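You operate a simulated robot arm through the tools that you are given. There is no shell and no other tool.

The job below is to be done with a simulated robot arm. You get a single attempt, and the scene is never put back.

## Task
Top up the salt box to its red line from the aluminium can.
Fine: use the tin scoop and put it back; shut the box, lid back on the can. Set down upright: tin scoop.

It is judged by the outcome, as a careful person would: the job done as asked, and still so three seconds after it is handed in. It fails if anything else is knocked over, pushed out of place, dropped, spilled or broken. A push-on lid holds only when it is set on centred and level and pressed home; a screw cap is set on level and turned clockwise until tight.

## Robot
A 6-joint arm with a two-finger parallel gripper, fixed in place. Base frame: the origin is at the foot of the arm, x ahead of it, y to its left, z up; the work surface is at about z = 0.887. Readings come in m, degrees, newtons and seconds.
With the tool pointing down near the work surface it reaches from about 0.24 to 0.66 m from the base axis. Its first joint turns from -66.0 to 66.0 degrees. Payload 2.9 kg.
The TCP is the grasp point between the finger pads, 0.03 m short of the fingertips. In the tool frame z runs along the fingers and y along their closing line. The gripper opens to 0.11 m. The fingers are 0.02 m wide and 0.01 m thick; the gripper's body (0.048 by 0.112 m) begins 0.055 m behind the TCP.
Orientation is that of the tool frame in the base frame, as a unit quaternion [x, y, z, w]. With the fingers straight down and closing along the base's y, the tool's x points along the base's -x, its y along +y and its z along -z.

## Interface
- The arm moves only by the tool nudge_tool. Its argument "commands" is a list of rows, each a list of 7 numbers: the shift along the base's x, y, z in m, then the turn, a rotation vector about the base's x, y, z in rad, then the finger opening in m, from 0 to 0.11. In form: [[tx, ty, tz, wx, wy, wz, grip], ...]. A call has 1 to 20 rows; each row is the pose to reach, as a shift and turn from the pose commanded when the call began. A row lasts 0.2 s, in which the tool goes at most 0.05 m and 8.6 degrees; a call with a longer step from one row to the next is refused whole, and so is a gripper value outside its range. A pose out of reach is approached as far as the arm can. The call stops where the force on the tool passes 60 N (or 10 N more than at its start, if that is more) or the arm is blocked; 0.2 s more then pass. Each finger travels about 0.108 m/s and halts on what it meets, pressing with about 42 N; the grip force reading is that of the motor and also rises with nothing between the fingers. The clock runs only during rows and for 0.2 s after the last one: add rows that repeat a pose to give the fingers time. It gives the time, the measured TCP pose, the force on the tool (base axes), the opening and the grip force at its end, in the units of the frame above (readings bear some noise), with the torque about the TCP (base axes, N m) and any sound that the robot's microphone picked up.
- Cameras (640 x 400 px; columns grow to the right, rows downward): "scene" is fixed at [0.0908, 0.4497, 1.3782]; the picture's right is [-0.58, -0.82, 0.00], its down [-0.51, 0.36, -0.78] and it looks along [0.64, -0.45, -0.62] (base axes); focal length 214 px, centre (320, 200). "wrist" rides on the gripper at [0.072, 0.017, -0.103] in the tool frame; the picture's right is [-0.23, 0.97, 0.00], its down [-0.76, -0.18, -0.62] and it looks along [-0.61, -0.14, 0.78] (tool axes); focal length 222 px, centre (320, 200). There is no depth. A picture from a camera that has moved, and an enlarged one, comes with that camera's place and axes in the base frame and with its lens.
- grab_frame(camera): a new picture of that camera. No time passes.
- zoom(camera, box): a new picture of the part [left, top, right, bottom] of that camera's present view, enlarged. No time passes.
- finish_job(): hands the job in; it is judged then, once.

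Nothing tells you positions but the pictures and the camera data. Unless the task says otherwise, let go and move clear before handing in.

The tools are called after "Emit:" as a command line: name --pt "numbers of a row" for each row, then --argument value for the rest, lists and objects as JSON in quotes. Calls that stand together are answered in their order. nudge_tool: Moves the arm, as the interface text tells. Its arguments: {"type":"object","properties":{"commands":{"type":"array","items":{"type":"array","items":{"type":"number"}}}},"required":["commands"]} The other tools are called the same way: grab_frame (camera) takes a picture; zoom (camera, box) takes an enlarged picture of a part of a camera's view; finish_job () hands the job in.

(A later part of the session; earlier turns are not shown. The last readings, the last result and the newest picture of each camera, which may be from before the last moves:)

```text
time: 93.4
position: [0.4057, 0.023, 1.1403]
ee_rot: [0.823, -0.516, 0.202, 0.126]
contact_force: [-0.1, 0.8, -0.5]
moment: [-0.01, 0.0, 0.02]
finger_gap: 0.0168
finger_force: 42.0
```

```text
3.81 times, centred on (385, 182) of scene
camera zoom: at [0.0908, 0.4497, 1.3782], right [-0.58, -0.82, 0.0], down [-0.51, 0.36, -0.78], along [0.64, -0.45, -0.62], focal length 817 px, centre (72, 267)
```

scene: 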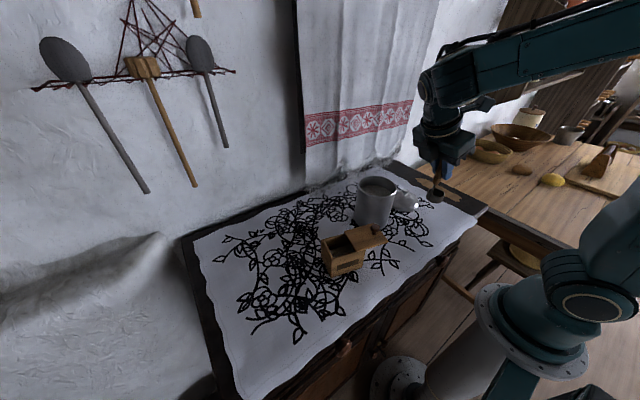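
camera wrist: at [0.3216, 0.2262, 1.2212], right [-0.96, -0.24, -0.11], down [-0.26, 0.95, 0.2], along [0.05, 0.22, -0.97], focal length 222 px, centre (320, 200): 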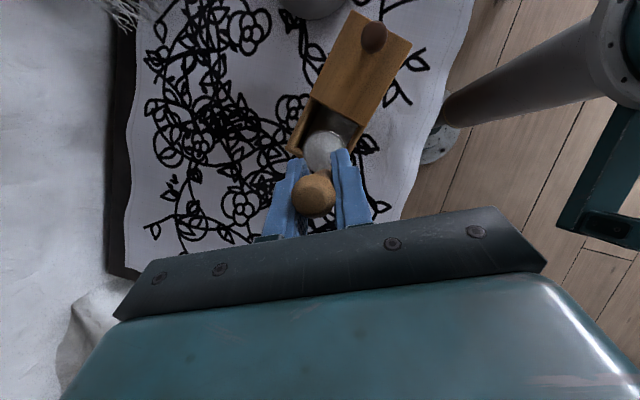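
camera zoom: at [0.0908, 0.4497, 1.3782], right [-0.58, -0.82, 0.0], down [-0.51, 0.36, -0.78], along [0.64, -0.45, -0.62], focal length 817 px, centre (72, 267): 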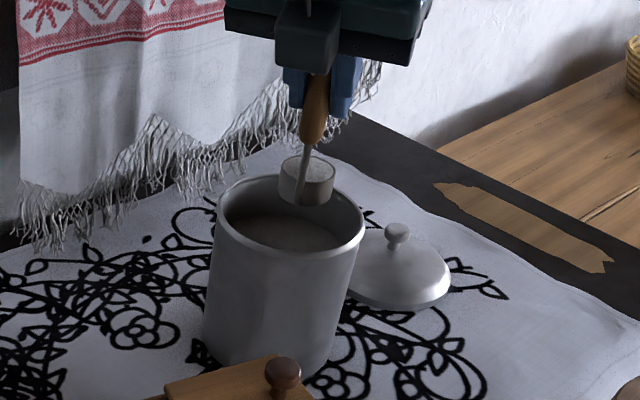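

Emit:
zoom --camera "wrist" --box '[300, 120, 350, 170]'

Emit:
zoom --camera "scene" --box '[370, 160, 400, 185]'

```text
8.00 times, centred on (325, 145) of wrist
camera zoom: at [0.3997, 0.0039, 1.2655], right [-0.96, -0.24, -0.11], down [-0.26, 0.95, 0.2], along [0.05, 0.22, -0.97], focal length 1777 px, centre (280, 640)
```

zoom: 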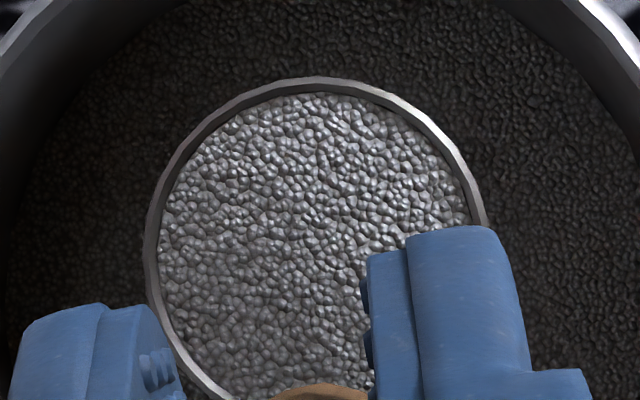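

```text
16.00 times, centred on (385, 172) of scene
camera zoom: at [0.0908, 0.4497, 1.3782], right [-0.58, -0.82, 0.0], down [-0.51, 0.36, -0.78], along [0.64, -0.45, -0.62], focal length 3432 px, centre (-720, 640)
```

zoom: 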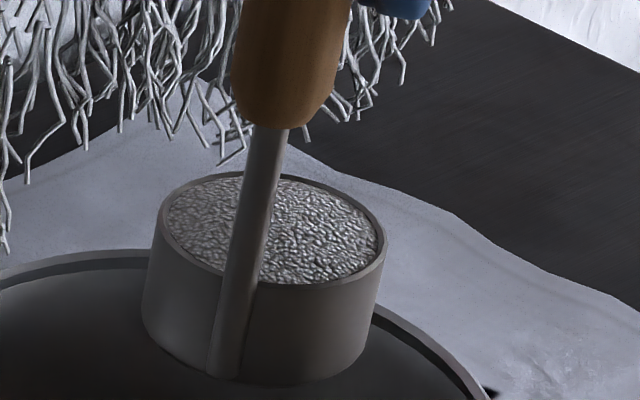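

Full again. Carrying it to the box along the same path.

Emit:
nudge_tool --pt "-0.0024 0.0067 0 0 0 0 0" --pt "-0.0073 0.02 0 0 0 0 0" --pt "-0.0138 0.0379 0 0 0 0 0" --pt "-0.0211 0.058 0 0 0 0 0" --pt "-0.0293 0.0803 -0.003 0 0 0 0" --pt "-0.0374 0.1026 -0.01 0 0 0 0" --pt "-0.0455 0.1249 -0.018 0 0 0 0" --pt "-0.0537 0.1472 -0.026 0 0 0 0" --pt "-0.0618 0.1695 -0.034 0 0 0 0" --pt "-0.0699 0.1918 -0.04 0 0 0 0" --pt "-0.0764 0.2096 -0.044 0 0 0 0" --pt "-0.0813 0.223 -0.0445 0 0 0 0"

Emit:
zoom --camera "wrist" --box '[260, 60, 400, 220]'

Emit:
zoom --camera "scene" --box '[320, 200, 380, 260]'

```text
time: 96.0
position: [0.3281, 0.2482, 1.0945]
ee_rot: [0.822, -0.517, 0.202, 0.127]
contact_force: [0.0, 0.7, -0.4]
moment: [0.01, 0.02, -0.02]
finger_gap: 0.0165
finger_force: 42.0
```

```text
2.50 times, centred on (330, 140) of wrist
camera zoom: at [0.3206, 0.2276, 1.2201], right [-0.96, -0.24, -0.11], down [-0.26, 0.95, 0.2], along [0.05, 0.22, -0.97], focal length 555 px, centre (295, 350)
```

zoom: 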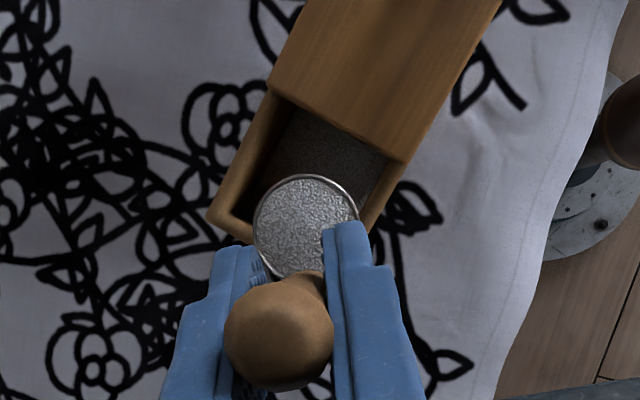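

```text
6.67 times, centred on (350, 230) of scene
camera zoom: at [0.0908, 0.4497, 1.3782], right [-0.58, -0.82, 0.0], down [-0.51, 0.36, -0.78], along [0.64, -0.45, -0.62], focal length 1430 px, centre (120, 0)
```

zoom: 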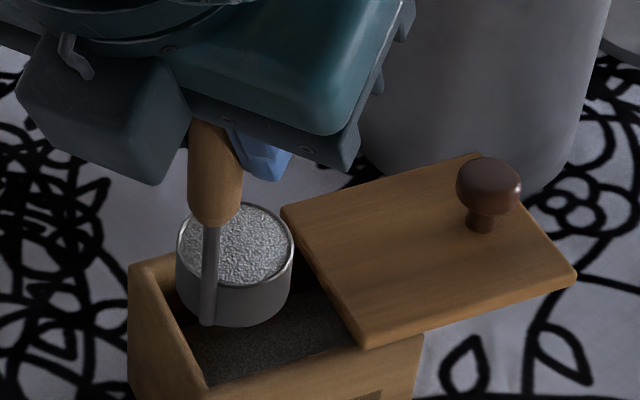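

Same position as before. Lowering, tilting to 28°, then yawing about the lip.

Emit:
nudge_tool --pt "0 0 -0.009 0 0 0 0" --pt "0 0 -0.0175 0 0 0 0" --pt "0.00446 -0.00876 -0.0129 0.1089 0.0555 0 0" --pt "0.00914 -0.01794 -0.0095 0.2177 0.1109 0 0" --pt "0.01397 -0.02742 -0.0074 0.3266 0.1664 0 0" --pt "0.01888 -0.03706 -0.0067 0.4354 0.2219 0 0"

Emit:
nudge_tool --pt "0 0 0 0 0 -0.11 0" --pt "0 0 0 0 0 -0.23 0" --pt "0 0 0 0 0 -0.35 0" --pt "0 0 0 0 0 -0.47 0" --pt "0 0 0 0 0 -0.59 0" --pt "0 0 0 0 0 -0.71 0" --pt "0 0 0 0 0 -0.82 0"

Emit:
nudge_tool --pt "-0.0043 -0.0116 -0.0007 0.1308 -0.0489 0 0" --pt "-0.0086 -0.023 -0.0032 0.2617 -0.0977 0 0" --pt "-0.0127 -0.0339 -0.0073 0.3925 -0.1466 0 0"

Emit:
zoom --camera "wrist" --box '[260, 60, 360, 180]'

```text
time: 97.4
position: [0.3473, 0.2073, 1.0883]
ee_rot: [0.847, -0.532, -0.006, 0.002]
contact_force: [0.6, -0.7, -2.2]
moment: [-0.01, 0.01, 0.01]
finger_gap: 0.0168
finger_force: 41.5
```

```text
time: 99.0
position: [0.3467, 0.2109, 1.0881]
ee_rot: [-0.565, 0.825, 0.006, 0.0]
contact_force: [-0.1, 0.3, -0.7]
moment: [-0.01, -0.01, 0.0]
finger_gap: 0.0164
finger_force: 41.4
```

```text
time: 99.8
position: [0.3352, 0.177, 1.0803]
ee_rot: [-0.554, 0.805, 0.126, 0.17]
contact_force: [-0.5, -0.3, -1.4]
moment: [-0.04, 0.02, -0.04]
finger_gap: 0.0166
finger_force: 41.9
```

```text
3.33 times, centred on (310, 120) of wrist
camera zoom: at [0.2816, 0.0827, 1.145], right [-0.84, 0.54, 0.11], down [0.33, 0.34, 0.88], along [0.44, 0.77, -0.46], focal length 740 px, centre (353, 467)
```

zoom: 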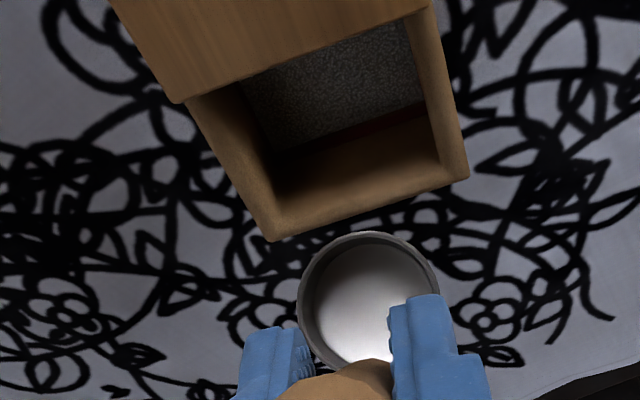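

Emptied by 52°. Returning to 28° and measuring the level.

Emit:
nudge_tool --pt "0.0041 0.0109 0.0041 -0.1308 0.0489 0 0" --pt "0.0084 0.0223 0.0066 -0.2617 0.0977 0 0" --pt "0.0127 0.0339 0.0073 -0.3925 0.1466 0 0" --pt "0.0127 0.0339 0.0073 -0.3925 0.1466 0 0"

Emit:
zoom --camera "wrist" --box '[290, 80, 360, 150]'

Emit:
zoom --camera "wrist" --box '[325, 110, 345, 130]'

```text
time: 100.8
position: [0.3441, 0.2114, 1.0878]
ee_rot: [-0.566, 0.824, 0.005, -0.002]
contact_force: [0.3, -0.6, -2.0]
moment: [-0.05, 0.01, 0.0]
finger_gap: 0.0165
finger_force: 41.8
```

```text
5.71 times, centred on (325, 115) of wrist
camera zoom: at [0.3051, 0.1508, 1.1922], right [-0.83, 0.56, 0.01], down [0.44, 0.64, 0.63], along [0.34, 0.52, -0.78], focal length 1269 px, centre (291, 686)
```

zoom: 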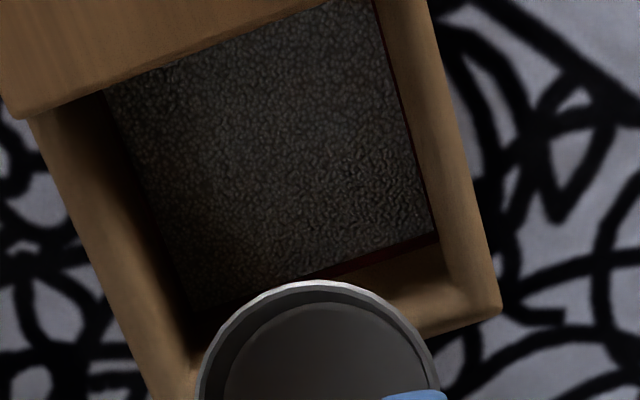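

```text
16.00 times, centred on (335, 120) of wrist
camera zoom: at [0.3051, 0.1508, 1.1922], right [-0.83, 0.56, 0.01], down [0.44, 0.64, 0.63], along [0.34, 0.52, -0.78], focal length 3554 px, centre (80, 1480)
```

zoom: 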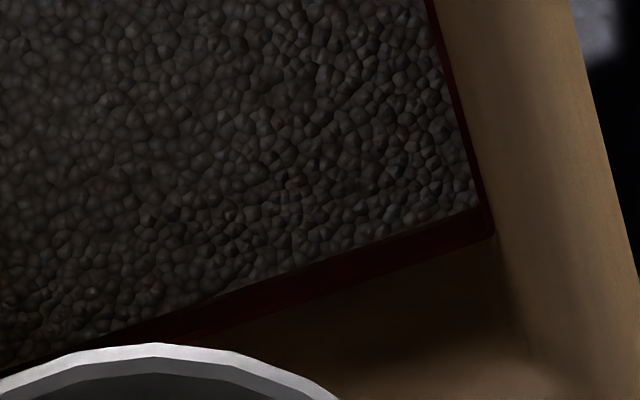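

Emit:
zoom --camera "wrist" --box '[335, 115, 345, 125]'

Emit:
zoom --camera "wrist" --box '[328, 95, 348, 115]'

Emit:
zoom --camera "scene" --box '[326, 228, 366, 262]'

```text
16.00 times, centred on (340, 120) of wrist
camera zoom: at [0.3051, 0.1508, 1.1922], right [-0.83, 0.56, 0.01], down [0.44, 0.64, 0.63], along [0.34, 0.52, -0.78], focal length 3554 px, centre (0, 1480)
```

zoom: 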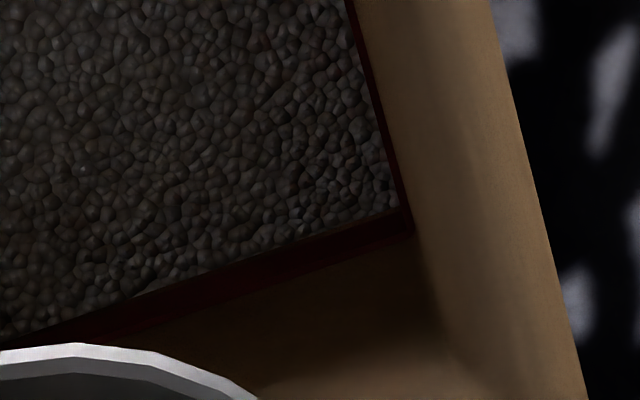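

```text
16.00 times, centred on (338, 105) of wrist
camera zoom: at [0.3051, 0.1508, 1.1922], right [-0.83, 0.56, 0.01], down [0.44, 0.64, 0.63], along [0.34, 0.52, -0.78], focal length 3554 px, centre (32, 1720)
```

zoom: 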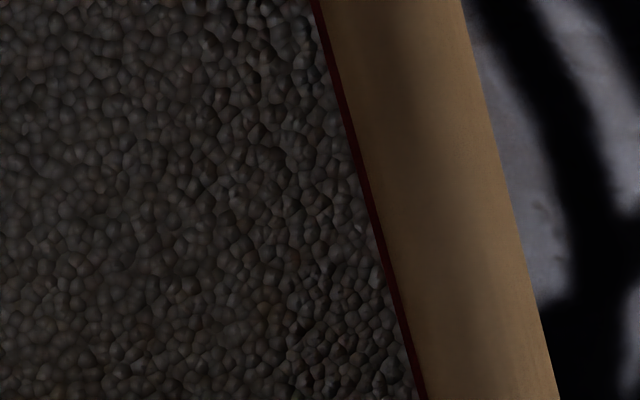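

```text
11.76 times, centred on (346, 245) of scene
camera zoom: at [0.0908, 0.4498, 1.3782], right [-0.58, -0.82, 0.0], down [-0.51, 0.36, -0.78], along [0.64, -0.45, -0.62], focal length 2523 px, centre (14, -329)
```

zoom: 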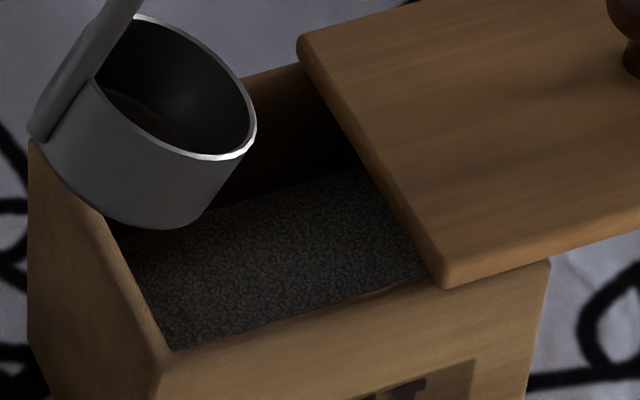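

The salt now sits at the lower edge of the red band, so about half a scoop more brings it to the middle of the line. I'll take a smaller scoop, going back to the can with the same tilt and a shallow dip.

Emit:
nudge_tool --pt "0 0 0.03 0 0 0 0" --pt "0 0 0.058 0 0 0 0" --pt "0.009 -0.0316 0.062 0 0 0 0" --pt "0.018 -0.0633 0.062 0 0 0 0" --pt "0.027 -0.095 0.062 0 0 0 0" --pt "0.036 -0.1266 0.062 0 0 0 0" --pt "0.045 -0.158 0.062 0 0 0 0" --pt "0.054 -0.19 0.062 0 0 0 0" --pt "0.0634 -0.2216 0.062 0 0 0 0" --pt "0.0634 -0.2216 0.03 0 0 0 0" --pt "0.0634 -0.2216 0.005 0 0 0 0"

Emit:
zoom --camera "wrist" --box '[230, 40, 410, 230]'

Emit:
zoom --camera "scene" --box '[345, 130, 425, 235]'

```text
time: 103.2
position: [0.4108, -0.0081, 1.0953]
ee_rot: [-0.566, 0.825, 0.006, -0.001]
contact_force: [0.1, -0.7, -0.8]
moment: [-0.01, 0.01, 0.01]
finger_gap: 0.0164
finger_force: 42.3
```

```text
2.11 times, centred on (320, 135) of wrist
camera zoom: at [0.37, -0.0703, 1.1986], right [-0.83, 0.56, 0.01], down [0.44, 0.64, 0.63], along [0.34, 0.52, -0.78], focal length 468 px, centre (320, 337)
```

zoom: 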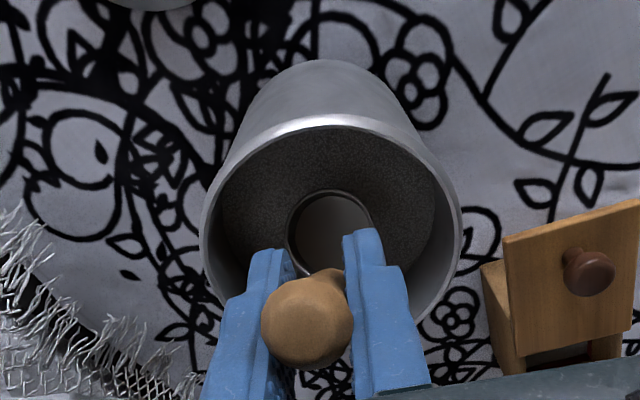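

```text
3.81 times, centred on (385, 182) of scene
camera zoom: at [0.0908, 0.4497, 1.3782], right [-0.58, -0.82, 0.0], down [-0.51, 0.36, -0.78], along [0.64, -0.45, -0.62], focal length 817 px, centre (72, 267)
```

zoom: 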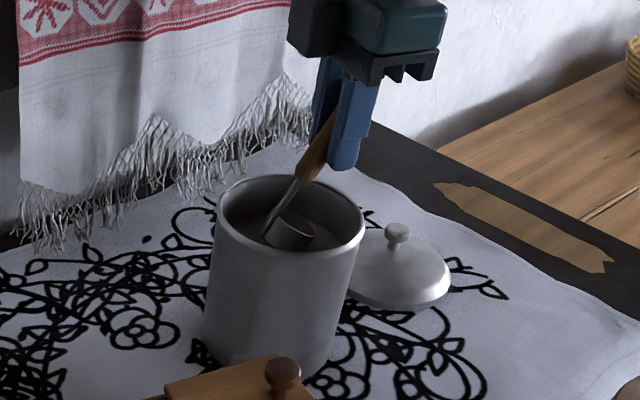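

Emit:
zoom --camera "wrist" --box '[305, 110, 345, 160]'

Emit:
zoom --camera "scene" --box '[365, 170, 405, 205]'

```text
8.00 times, centred on (325, 135) of wrist
camera zoom: at [0.37, -0.0703, 1.1986], right [-0.83, 0.56, 0.01], down [0.44, 0.64, 0.63], along [0.34, 0.52, -0.78], focal length 1777 px, centre (280, 720)
```

zoom: 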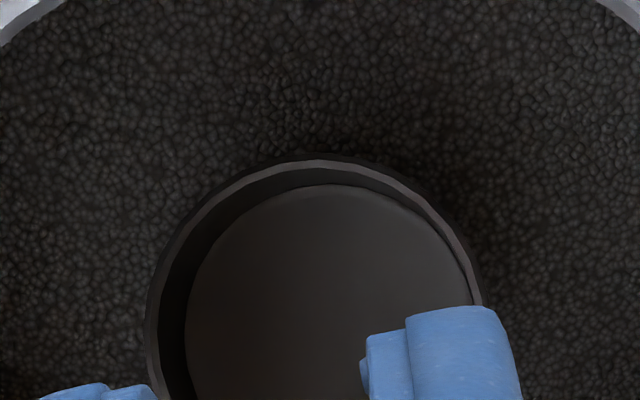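

```text
11.43 times, centred on (385, 188) of scene
camera zoom: at [0.0908, 0.4497, 1.3782], right [-0.58, -0.82, 0.0], down [-0.51, 0.36, -0.78], along [0.64, -0.45, -0.62], focal length 2451 px, centre (-423, 343)
```

zoom: 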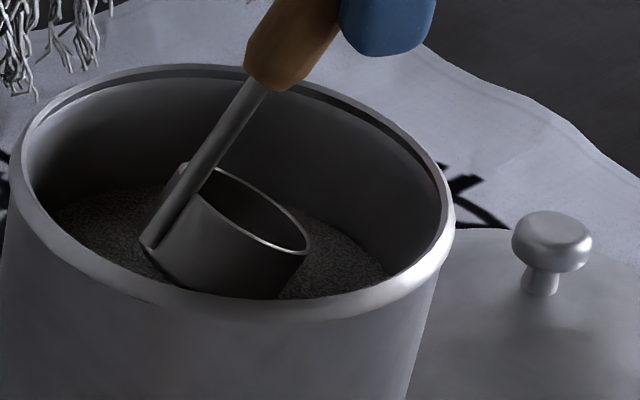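

Emit:
nudge_tool --pt "0 0 -0.006 0 0 0 0" --pt "0 0 -0.012 0 0 0 0"

Emit:
zoom --camera "wrist" --box '[305, 110, 345, 160]'

Emit:
zoom --camera "scene" --box '[365, 170, 405, 205]'

```text
time: 103.8
position: [0.4114, -0.0108, 1.0822]
ee_rot: [-0.566, 0.824, 0.007, -0.001]
contact_force: [-0.1, -0.8, -0.4]
moment: [-0.03, 0.05, -0.02]
finger_gap: 0.0164
finger_force: 41.6
```

```text
8.00 times, centred on (325, 135) of wrist
camera zoom: at [0.3704, -0.0707, 1.1859], right [-0.83, 0.56, 0.01], down [0.44, 0.64, 0.63], along [0.34, 0.52, -0.78], focal length 1777 px, centre (280, 720)
```

zoom: 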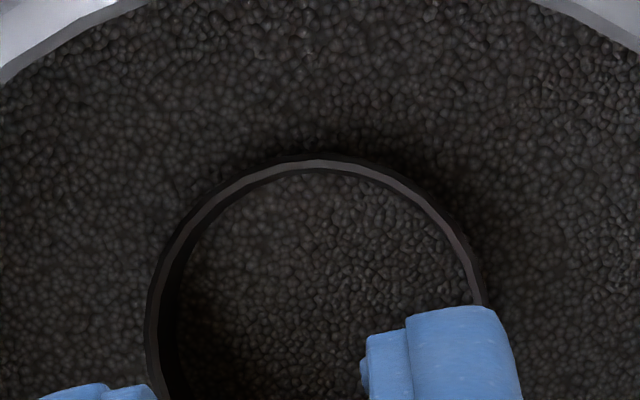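

```text
11.43 times, centred on (385, 188) of scene
camera zoom: at [0.0908, 0.4497, 1.3782], right [-0.58, -0.82, 0.0], down [-0.51, 0.36, -0.78], along [0.64, -0.45, -0.62], focal length 2451 px, centre (-423, 343)
```

zoom: 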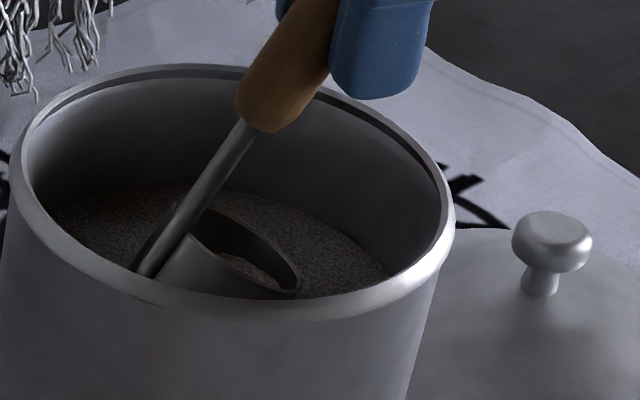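

Emit:
nudge_tool --pt "0 0 -0.004 0 0 0 0" --pt "0 0 -0.004 0 0 0 0" --pt "0 0 0.008 0 0 0 0" --pt "0 0 0.02 0 0 0 0"

Emit:
zoom --camera "wrist" --box '[305, 110, 345, 160]'

Emit:
zoom --camera "scene" --box '[365, 165, 405, 200]'

```text
time: 104.8
position: [0.4111, -0.0112, 1.1032]
ee_rot: [-0.566, 0.824, 0.006, 0.0]
contact_force: [-0.5, 0.3, -0.8]
moment: [0.01, -0.01, -0.03]
finger_gap: 0.0167
finger_force: 41.6
```

```text
8.00 times, centred on (325, 135) of wrist
camera zoom: at [0.3706, -0.0726, 1.2059], right [-0.83, 0.56, 0.01], down [0.44, 0.64, 0.63], along [0.34, 0.52, -0.78], focal length 1777 px, centre (280, 720)
```

zoom: 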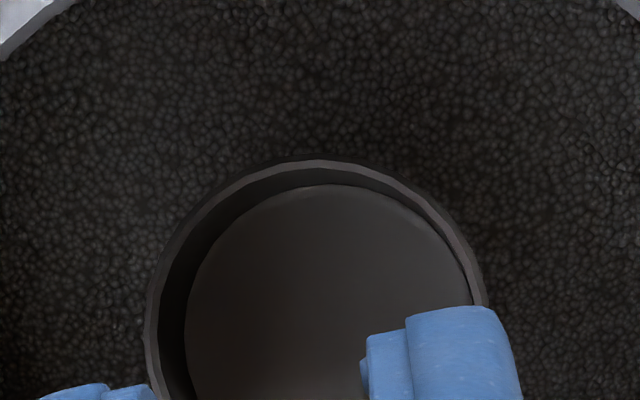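

```text
11.43 times, centred on (385, 182) of scene
camera zoom: at [0.0908, 0.4497, 1.3782], right [-0.58, -0.82, 0.0], down [-0.51, 0.36, -0.78], along [0.64, -0.45, -0.62], focal length 2451 px, centre (-423, 400)
```

zoom: 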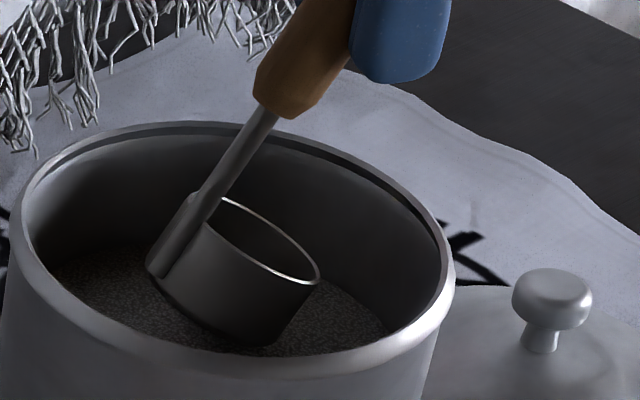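

Not filled yet; the lip must go slightly under the surface. Dipping a little deeper and checking.

Emit:
nudge_tool --pt "0 0 -0.018 0 0 0 0" --pt "0 0 -0.029 0 0 0 0" --pt "0 0 -0.018 0 0 0 0" --pt "0 0 0.0 0 0 0 0"

Emit:
zoom --camera "wrist" --box '[305, 110, 345, 160]'

```text
time: 105.8
position: [0.4085, -0.0092, 1.1026]
ee_rot: [-0.566, 0.824, 0.007, -0.001]
contact_force: [-0.1, 0.4, -0.5]
moment: [-0.04, 0.0, 0.02]
finger_gap: 0.0167
finger_force: 42.2
```

```text
8.00 times, centred on (325, 135) of wrist
camera zoom: at [0.3684, -0.071, 1.2057], right [-0.83, 0.56, 0.01], down [0.44, 0.64, 0.63], along [0.34, 0.52, -0.78], focal length 1777 px, centre (280, 720)
```

zoom: 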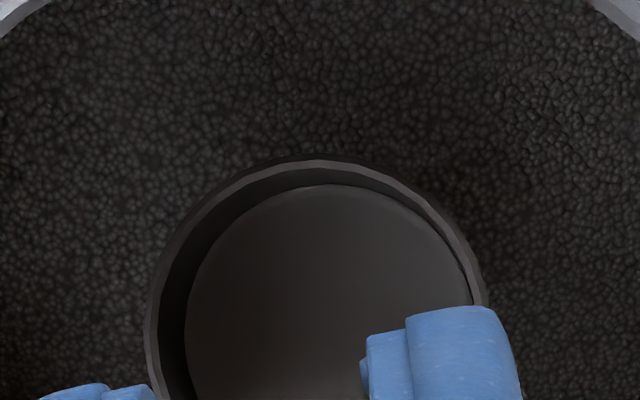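

Emit:
nudge_tool --pt "0 0 -0.02 0 0 0 0" --pt "0 0 -0.036 0 0 0 0" --pt "0 0 -0.036 0 0 0 0" --pt "0 0 -0.02 0 0 0 0" --pt "0 0 0.0 0 0 0 0"

Emit:
zoom --camera "wrist" --box '[305, 110, 345, 160]'

```text
time: 107.0
position: [0.4108, -0.0119, 1.1041]
ee_rot: [-0.566, 0.825, 0.006, 0.0]
contact_force: [0.3, -0.1, -0.6]
moment: [-0.05, -0.01, 0.0]
finger_gap: 0.0168
finger_force: 41.9
```

```text
8.00 times, centred on (325, 135) of wrist
camera zoom: at [0.3702, -0.0719, 1.2072], right [-0.83, 0.56, 0.01], down [0.44, 0.64, 0.63], along [0.34, 0.52, -0.78], focal length 1777 px, centre (280, 720)
```

zoom: 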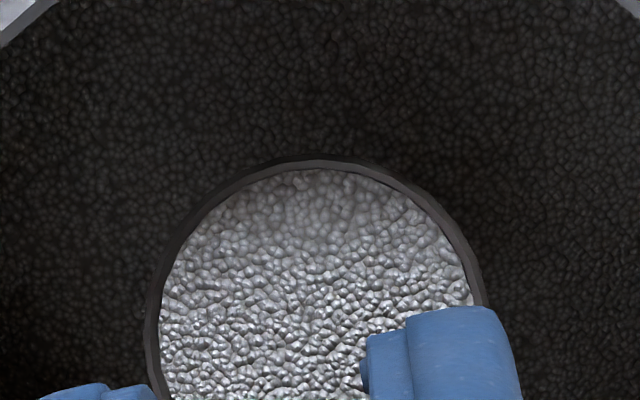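

Now it's filled. I'll carry it to the box at this tilt and pour it in small increments while checking the level.

Emit:
nudge_tool --pt "0 0 0.015 0 0 0 0" --pt "0 0 0.033 0 0 0 0" --pt "0 0 0.049 0 0 0 0" --pt "-0.006 0.0208 0.049 0 0 0 0" --pt "-0.0134 0.047 0.049 0 0 0 0" --pt "-0.0216 0.0756 0.049 0 0 0 0" --pt "-0.03 0.105 0.047 0 0 0 0" --pt "-0.0384 0.134 0.042 0 0 0 0" --pt "-0.0468 0.163 0.035 0 0 0 0" --pt "-0.0546 0.191 0.025 0 0 0 0" --pt "-0.0606 0.212 0.012 0 0 0 0" --pt "-0.0634 0.2216 0.0 0 0 0 0" --pt "-0.0634 0.2216 -0.013 0 0 0 0"

Emit:
zoom --camera "wrist" --box '[270, 70, 390, 190]'

Emit:
zoom --camera "scene" --box '[315, 195, 385, 265]'

```text
time: 109.8
position: [0.3468, 0.2103, 1.0877]
ee_rot: [-0.566, 0.824, 0.006, 0.0]
contact_force: [0.1, -0.3, 0.0]
moment: [-0.04, 0.02, -0.01]
finger_gap: 0.0166
finger_force: 41.3
```

```text
3.33 times, centred on (330, 130) of wrist
camera zoom: at [0.3072, 0.1497, 1.1911], right [-0.83, 0.56, 0.01], down [0.44, 0.64, 0.63], along [0.34, 0.52, -0.78], focal length 740 px, centre (287, 433)
```

zoom: 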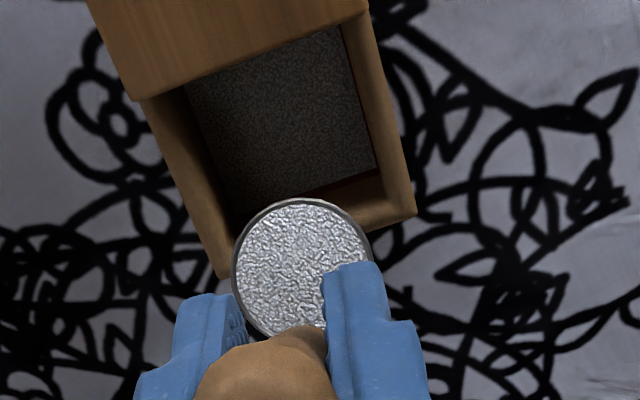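

```text
5.71 times, centred on (350, 230) of scene
camera zoom: at [0.0908, 0.4498, 1.3782], right [-0.58, -0.82, 0.0], down [-0.51, 0.36, -0.78], along [0.64, -0.45, -0.62], focal length 1226 px, centre (149, 29)
```

zoom: 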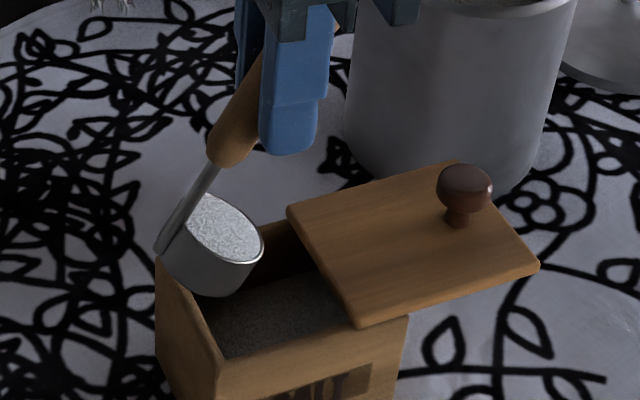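

Emit:
nudge_tool --pt "-0.0022 -0.0058 -0.0002 0.0654 -0.0244 0 0"

Emit:
zoom --camera "wrist" --box '[270, 70, 390, 190]'

```text
time: 110.2
position: [0.3448, 0.2053, 1.0879]
ee_rot: [-0.565, 0.824, 0.026, 0.029]
contact_force: [0.1, -0.6, -0.5]
moment: [-0.02, -0.02, -0.01]
finger_gap: 0.0167
finger_force: 41.4
```

```text
3.33 times, centred on (330, 130) of wrist
camera zoom: at [0.3027, 0.1372, 1.1861], right [-0.83, 0.56, 0.03], down [0.43, 0.6, 0.68], along [0.36, 0.57, -0.74], focal length 740 px, centre (287, 433)
```

zoom: 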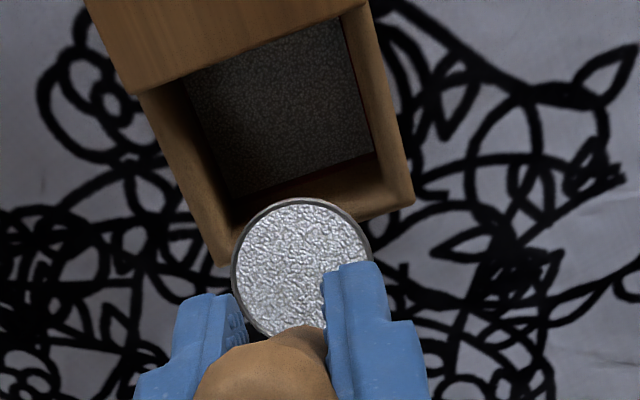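

Emit:
nudge_tool --pt "-0.0011 -0.0029 -0.0002 0.0327 -0.0122 0 0"

Emit:
zoom --camera "wrist" --box '[270, 70, 390, 190]'

```text
time: 110.6
position: [0.3439, 0.2012, 1.0896]
ee_rot: [-0.566, 0.823, 0.036, 0.043]
contact_force: [0.0, -0.1, -0.9]
moment: [0.03, -0.01, 0.03]
finger_gap: 0.0168
finger_force: 42.1
```

```text
3.33 times, centred on (330, 130) of wrist
camera zoom: at [0.3003, 0.1314, 1.1836], right [-0.83, 0.56, 0.04], down [0.42, 0.58, 0.7], along [0.37, 0.6, -0.71], focal length 740 px, centre (287, 433)
```

zoom: 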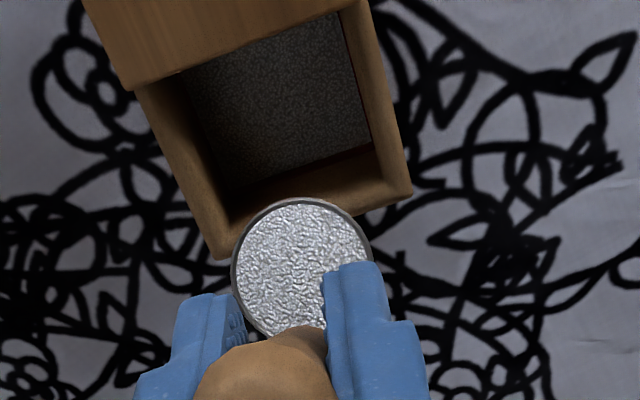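

Emit:
nudge_tool --pt "-0.0011 -0.0029 -0.0003 0.0327 -0.0122 0 0"

Emit:
zoom --camera "wrist" --box '[270, 70, 390, 190]'

```text
time: 111.0
position: [0.3424, 0.1988, 1.0876]
ee_rot: [-0.564, 0.822, 0.047, 0.057]
contact_force: [0.0, 0.0, -1.2]
moment: [-0.03, -0.02, 0.01]
finger_gap: 0.0167
finger_force: 41.8
```

```text
3.33 times, centred on (330, 130) of wrist
camera zoom: at [0.2979, 0.125, 1.1799], right [-0.83, 0.56, 0.04], down [0.41, 0.55, 0.73], along [0.38, 0.62, -0.69], focal length 740 px, centre (287, 433)
```

zoom: 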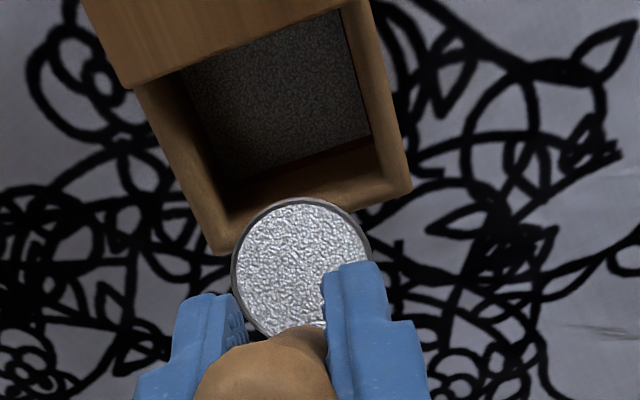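

Emit:
nudge_tool --pt "-0.0011 -0.0029 -0.0005 0.0327 -0.0122 0 0"

Emit:
zoom --camera "wrist" --box '[270, 70, 390, 190]'

```text
time: 111.4
position: [0.3414, 0.1967, 1.0873]
ee_rot: [-0.564, 0.821, 0.056, 0.071]
contact_force: [-0.5, 0.1, -0.6]
moment: [-0.02, 0.01, -0.01]
finger_gap: 0.0165
finger_force: 41.6
```

```text
3.33 times, centred on (330, 130) of wrist
camera zoom: at [0.2954, 0.1198, 1.1763], right [-0.83, 0.56, 0.05], down [0.4, 0.53, 0.75], along [0.39, 0.64, -0.66], focal length 740 px, centre (287, 433)
```

zoom: 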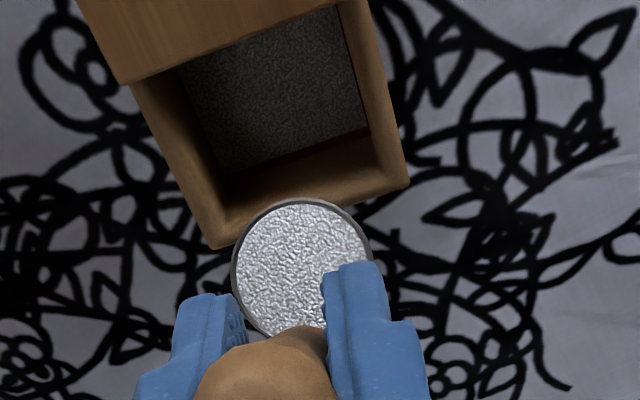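

Emit:
nudge_tool --pt "-0.0011 -0.0029 -0.0006 0.0327 -0.0122 0 0"

Emit:
zoom --camera "wrist" --box '[300, 100, 350, 150]'

Emit:
zoom --camera "wrist" --box '[270, 70, 390, 190]'

```text
time: 111.8
position: [0.3398, 0.1924, 1.0871]
ee_rot: [-0.563, 0.819, 0.067, 0.086]
contact_force: [0.6, -0.5, -0.6]
moment: [-0.02, 0.02, 0.01]
finger_gap: 0.0168
finger_force: 41.6
```

```text
8.00 times, centred on (325, 125) of wrist
camera zoom: at [0.293, 0.1131, 1.1734], right [-0.83, 0.55, 0.06], down [0.39, 0.5, 0.77], along [0.4, 0.66, -0.64], focal length 1777 px, centre (280, 800)
```

zoom: 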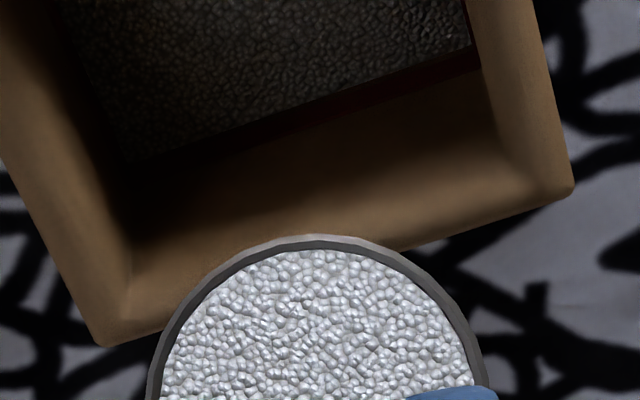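

```text
3.33 times, centred on (330, 130) of wrist
camera zoom: at [0.293, 0.1131, 1.1734], right [-0.83, 0.55, 0.06], down [0.39, 0.5, 0.77], along [0.4, 0.66, -0.64], focal length 740 px, centre (287, 433)
```

zoom: 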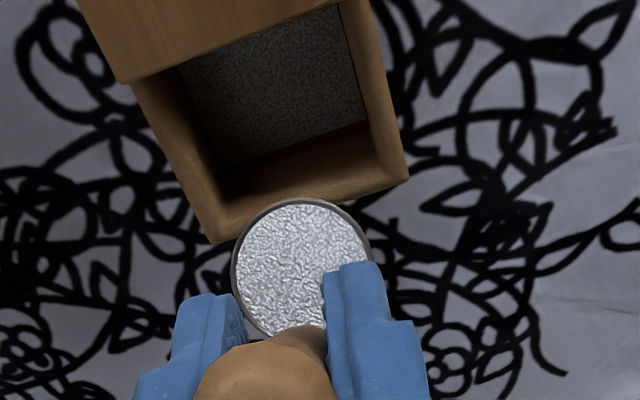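

Emit:
nudge_tool --pt "-0.0011 -0.0028 -0.0007 0.0327 -0.0122 0 0"

Emit:
zoom --camera "wrist" --box '[300, 100, 350, 150]'

```text
time: 112.2
position: [0.3384, 0.1891, 1.0856]
ee_rot: [-0.562, 0.818, 0.075, 0.099]
contact_force: [-0.1, 0.9, -1.5]
moment: [-0.02, 0.0, -0.01]
finger_gap: 0.0169
finger_force: 42.1
```

```text
8.00 times, centred on (325, 125) of wrist
camera zoom: at [0.2907, 0.1078, 1.1689], right [-0.83, 0.55, 0.07], down [0.38, 0.48, 0.79], along [0.4, 0.68, -0.61], focal length 1777 px, centre (280, 800)
```

zoom: 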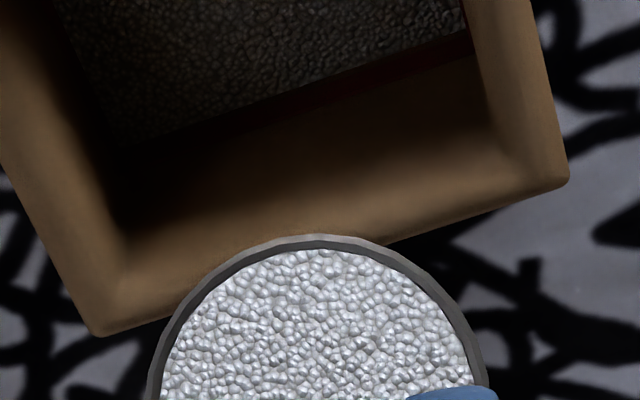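

Emit:
nudge_tool --pt "-0.0011 -0.0028 -0.0008 0.0327 -0.0122 0 0"

Emit:
zoom --camera "wrist" --box '[300, 100, 350, 150]'

```text
time: 112.6
position: [0.338, 0.1864, 1.0852]
ee_rot: [-0.561, 0.816, 0.087, 0.113]
contact_force: [-0.5, -0.9, -1.1]
moment: [-0.03, 0.05, 0.0]
finger_gap: 0.0167
finger_force: 42.1
```

```text
8.00 times, centred on (325, 125) of wrist
camera zoom: at [0.2897, 0.102, 1.1649], right [-0.83, 0.55, 0.08], down [0.37, 0.45, 0.81], along [0.41, 0.7, -0.58], focal length 1777 px, centre (280, 800)
```

zoom: 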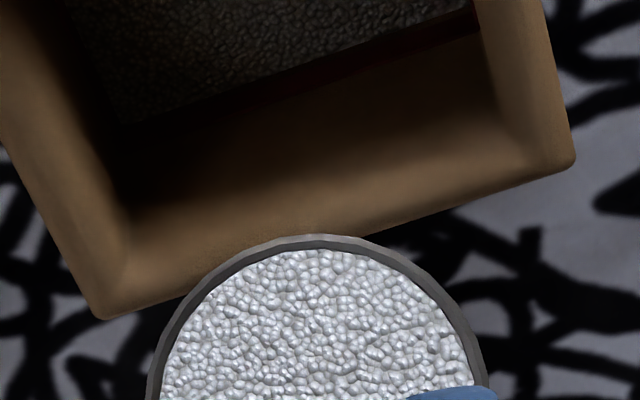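

Emit:
nudge_tool --pt "-0.0008 -0.0021 -0.0006 0.0245 -0.0092 0 0"

Emit:
zoom --camera "wrist" --box '[300, 100, 350, 150]'

```text
time: 113.0
position: [0.3372, 0.1849, 1.0842]
ee_rot: [-0.56, 0.814, 0.094, 0.124]
contact_force: [0.4, 0.4, -0.2]
moment: [-0.05, 0.01, -0.03]
finger_gap: 0.0169
finger_force: 42.1
```

```text
8.00 times, centred on (325, 125) of wrist
camera zoom: at [0.2879, 0.0984, 1.1612], right [-0.83, 0.55, 0.08], down [0.37, 0.43, 0.82], along [0.42, 0.72, -0.56], focal length 1777 px, centre (280, 800)
```

zoom: 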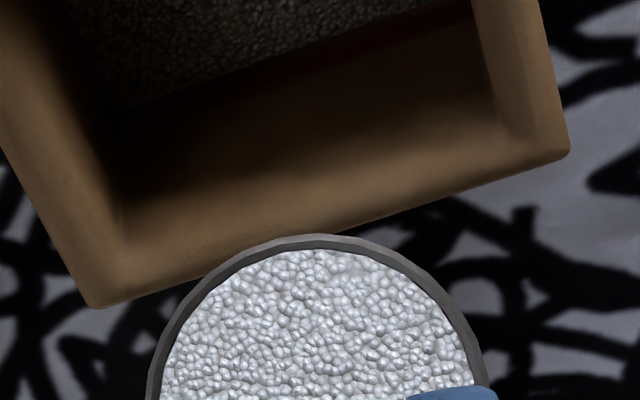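

Emit:
nudge_tool --pt "-0.0008 -0.0021 -0.0007 0.0245 -0.0092 0 0"

Emit:
zoom --camera "wrist" --box '[300, 100, 350, 150]'

```text
time: 113.4
position: [0.3372, 0.1835, 1.0844]
ee_rot: [-0.559, 0.812, 0.101, 0.134]
contact_force: [-0.4, -0.3, -1.7]
moment: [-0.04, 0.05, 0.02]
finger_gap: 0.0165
finger_force: 42.0
```

```text
8.00 times, centred on (325, 125) of wrist
camera zoom: at [0.2863, 0.0949, 1.1582], right [-0.83, 0.55, 0.09], down [0.36, 0.41, 0.84], along [0.42, 0.73, -0.54], focal length 1777 px, centre (280, 800)
```

zoom: 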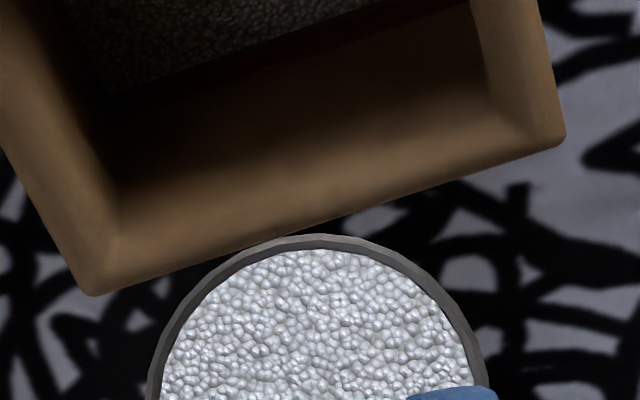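

Emit:
nudge_tool --pt "-0.0011 -0.0028 -0.001 0.0327 -0.0122 0 0" --pt "0.0005 0.0014 0.0005 -0.0164 0.0061 0 0"

Emit:
zoom --camera "wrist" --box '[300, 100, 350, 150]'

```text
time: 114.0
position: [0.337, 0.1849, 1.0845]
ee_rot: [-0.56, 0.813, 0.096, 0.128]
contact_force: [-0.3, -0.5, -1.6]
moment: [-0.01, 0.02, 0.0]
finger_gap: 0.0163
finger_force: 41.8
```

```text
8.00 times, centred on (325, 125) of wrist
camera zoom: at [0.287, 0.0982, 1.1608], right [-0.83, 0.55, 0.08], down [0.36, 0.43, 0.83], along [0.42, 0.72, -0.55], focal length 1777 px, centre (280, 800)
```

zoom: 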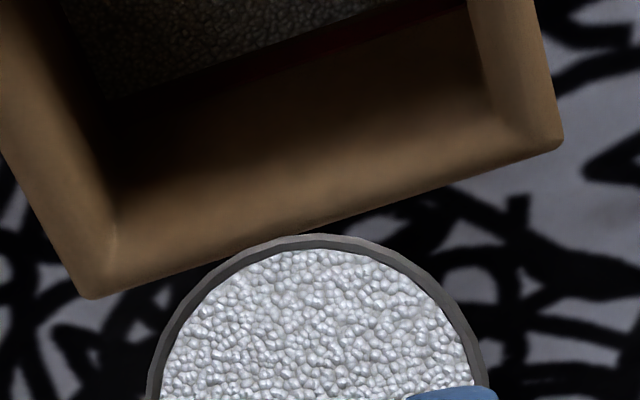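

Emit:
nudge_tool --pt "-0.002 -0.0054 -0.0018 0.0654 -0.0244 0 0" --pt "0.0008 0.002 0.0006 -0.0245 0.0092 0 0"

Emit:
zoom --camera "wrist" --box '[300, 100, 350, 150]'

```text
time: 114.6
position: [0.3364, 0.1874, 1.0866]
ee_rot: [-0.56, 0.815, 0.088, 0.117]
contact_force: [0.0, 1.6, -0.8]
moment: [-0.02, 0.05, -0.03]
finger_gap: 0.0167
finger_force: 41.9
```

```text
8.00 times, centred on (325, 125) of wrist
camera zoom: at [0.2877, 0.1025, 1.165], right [-0.83, 0.55, 0.08], down [0.37, 0.45, 0.81], along [0.41, 0.71, -0.57], focal length 1777 px, centre (280, 800)
```

zoom: 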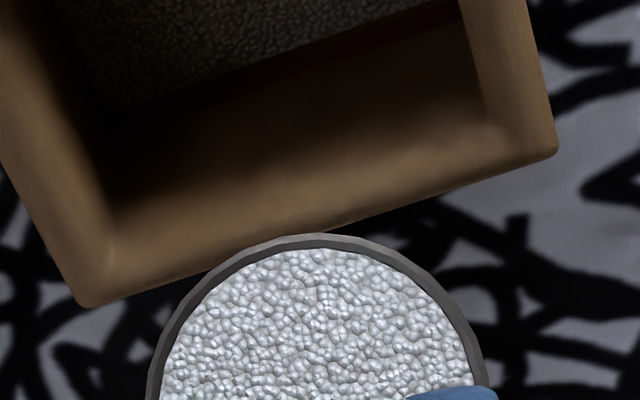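

Emit:
nudge_tool --pt "-0.0032 -0.0087 -0.0029 0.1014 -0.0379 0 0" --pt "0.0003 0.0007 0.0002 -0.0082 0.0031 0 0"

Emit:
zoom --camera "wrist" --box '[300, 100, 350, 150]'

```text
time: 115.2
position: [0.3385, 0.1876, 1.0852]
ee_rot: [-0.56, 0.816, 0.085, 0.113]
contact_force: [0.3, 0.0, -0.4]
moment: [-0.03, 0.01, -0.03]
finger_gap: 0.0166
finger_force: 42.0
```

```text
8.00 times, centred on (325, 125) of wrist
camera zoom: at [0.2892, 0.1029, 1.1654], right [-0.83, 0.55, 0.08], down [0.37, 0.45, 0.81], along [0.41, 0.7, -0.58], focal length 1777 px, centre (280, 800)
```

zoom: 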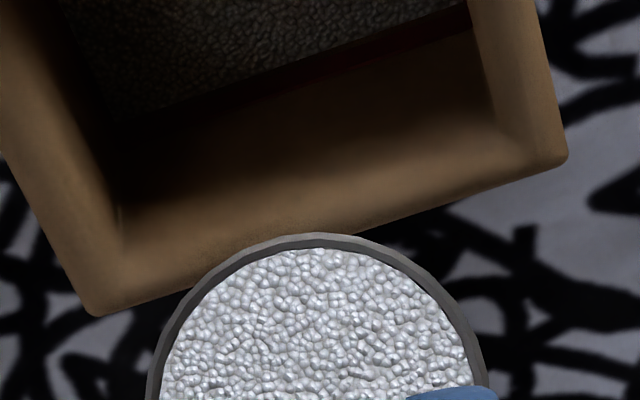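

Emit:
nudge_tool --pt "-0.0039 -0.0105 -0.0036 0.1227 -0.0458 0 0" --pt "0.0 0.0 0.0 0.0 0.0 0 0"

Emit:
zoom --camera "wrist" --box '[300, 100, 350, 150]'

```text
time: 115.8
position: [0.3394, 0.1874, 1.0858]
ee_rot: [-0.561, 0.815, 0.085, 0.113]
contact_force: [-0.1, 0.7, -0.3]
moment: [-0.04, 0.02, 0.01]
finger_gap: 0.0165
finger_force: 42.1
```

```text
8.00 times, centred on (325, 125) of wrist
camera zoom: at [0.2902, 0.1028, 1.1641], right [-0.83, 0.55, 0.08], down [0.37, 0.45, 0.81], along [0.41, 0.7, -0.58], focal length 1777 px, centre (280, 800)
```

zoom: 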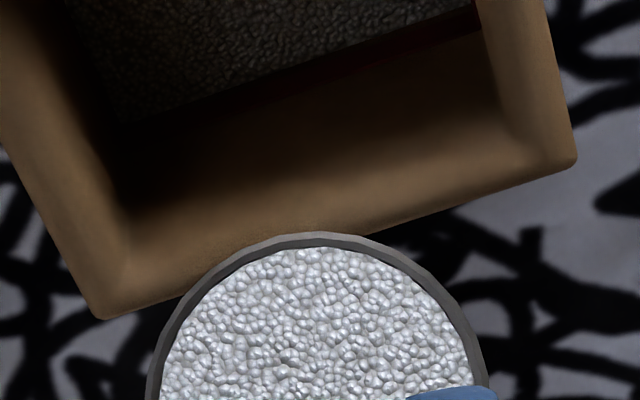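

Emit:
nudge_tool --pt "-0.0029 -0.0077 -0.0026 0.09 -0.0336 0 0"

Emit:
zoom --camera "wrist" --box '[300, 100, 350, 150]'

```text
time: 116.2
position: [0.3378, 0.1803, 1.0809]
ee_rot: [-0.556, 0.809, 0.112, 0.152]
contact_force: [0.0, -0.6, -1.5]
moment: [-0.02, 0.01, -0.01]
finger_gap: 0.0166
finger_force: 42.2
```

```text
8.00 times, centred on (325, 125) of wrist
camera zoom: at [0.2856, 0.0884, 1.1514], right [-0.83, 0.54, 0.1], down [0.35, 0.38, 0.86], along [0.43, 0.75, -0.5], focal length 1777 px, centre (280, 800)
```

zoom: 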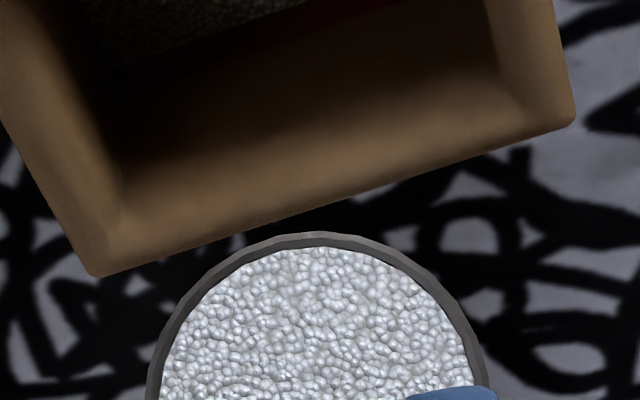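

Emit:
nudge_tool --pt "-0.0005 -0.0013 -0.0005 0.0154 -0.0058 0 0"

Emit:
zoom --camera "wrist" --box '[300, 100, 350, 150]'

```text
time: 116.6
position: [0.3356, 0.1779, 1.083]
ee_rot: [-0.555, 0.808, 0.117, 0.16]
contact_force: [-0.9, 0.7, -1.1]
moment: [-0.06, 0.0, -0.02]
finger_gap: 0.0167
finger_force: 41.9
```

```text
8.00 times, centred on (325, 125) of wrist
camera zoom: at [0.2843, 0.0856, 1.1501], right [-0.83, 0.54, 0.1], down [0.34, 0.36, 0.87], along [0.43, 0.76, -0.49], focal length 1777 px, centre (280, 800)
```

zoom: 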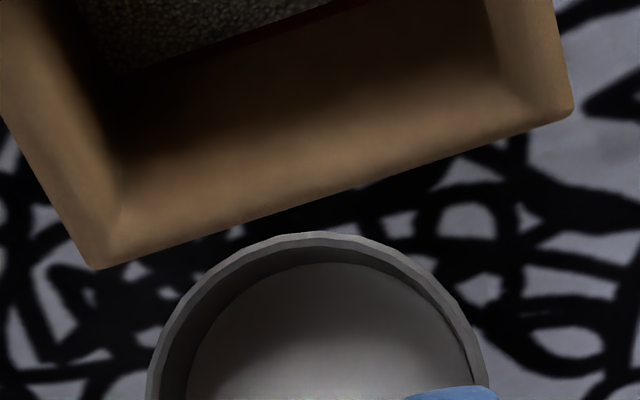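

It tips out all at once at about 51°. So scoops are whole units. Returning to 28° to read the level.

Emit:
nudge_tool --pt "0.004 0.0107 0.004 -0.1225 0.0457 0 0" --pt "0.0083 0.0221 0.0063 -0.2535 0.0946 0 0" --pt "0.0122 0.0326 0.007 -0.374 0.1396 0 0" --pt "0.0122 0.0326 0.007 -0.374 0.1396 0 0"

Emit:
zoom --camera "wrist" --box '[290, 80, 360, 150]'

Emit:
zoom --camera "wrist" --box '[325, 110, 345, 130]'

Emit:
zoom --camera "scene" --box '[326, 228, 366, 262]'

```text
time: 117.6
position: [0.3478, 0.2123, 1.0899]
ee_rot: [-0.565, 0.825, 0.003, -0.005]
contact_force: [0.0, 0.1, -1.2]
moment: [-0.03, 0.04, 0.02]
finger_gap: 0.0168
finger_force: 41.8
```

```text
5.71 times, centred on (325, 115) of wrist
camera zoom: at [0.3093, 0.1522, 1.194], right [-0.83, 0.56, 0.01], down [0.45, 0.65, 0.62], along [0.34, 0.52, -0.79], focal length 1269 px, centre (291, 686)
```

zoom: 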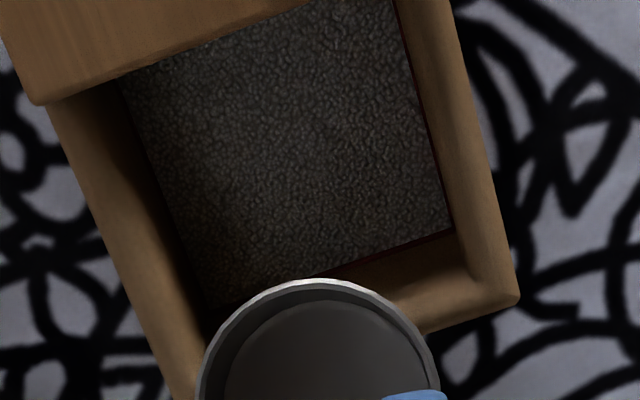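

```text
16.00 times, centred on (335, 120) of wrist
camera zoom: at [0.3093, 0.1522, 1.194], right [-0.83, 0.56, 0.01], down [0.45, 0.65, 0.62], along [0.34, 0.52, -0.79], focal length 3554 px, centre (80, 1480)
```

zoom: 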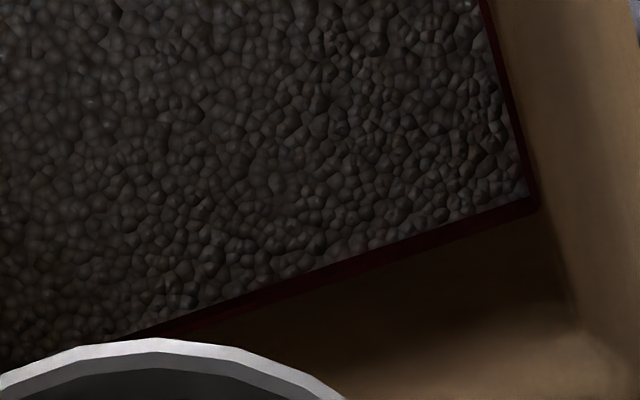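

```text
11.76 times, centred on (346, 245) of scene
camera zoom: at [0.0908, 0.4498, 1.3782], right [-0.58, -0.82, 0.0], down [-0.51, 0.36, -0.78], along [0.64, -0.45, -0.62], focal length 2523 px, centre (14, -329)
```

zoom: 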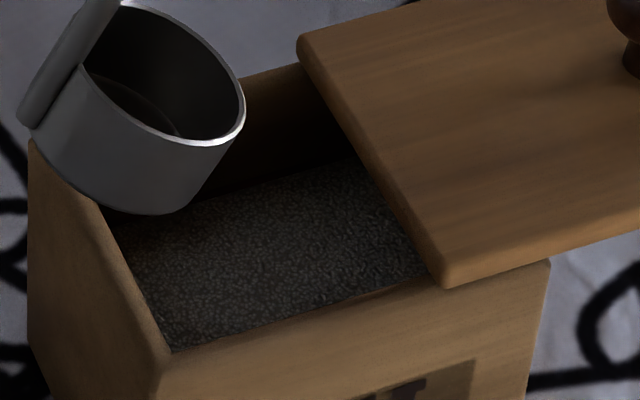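

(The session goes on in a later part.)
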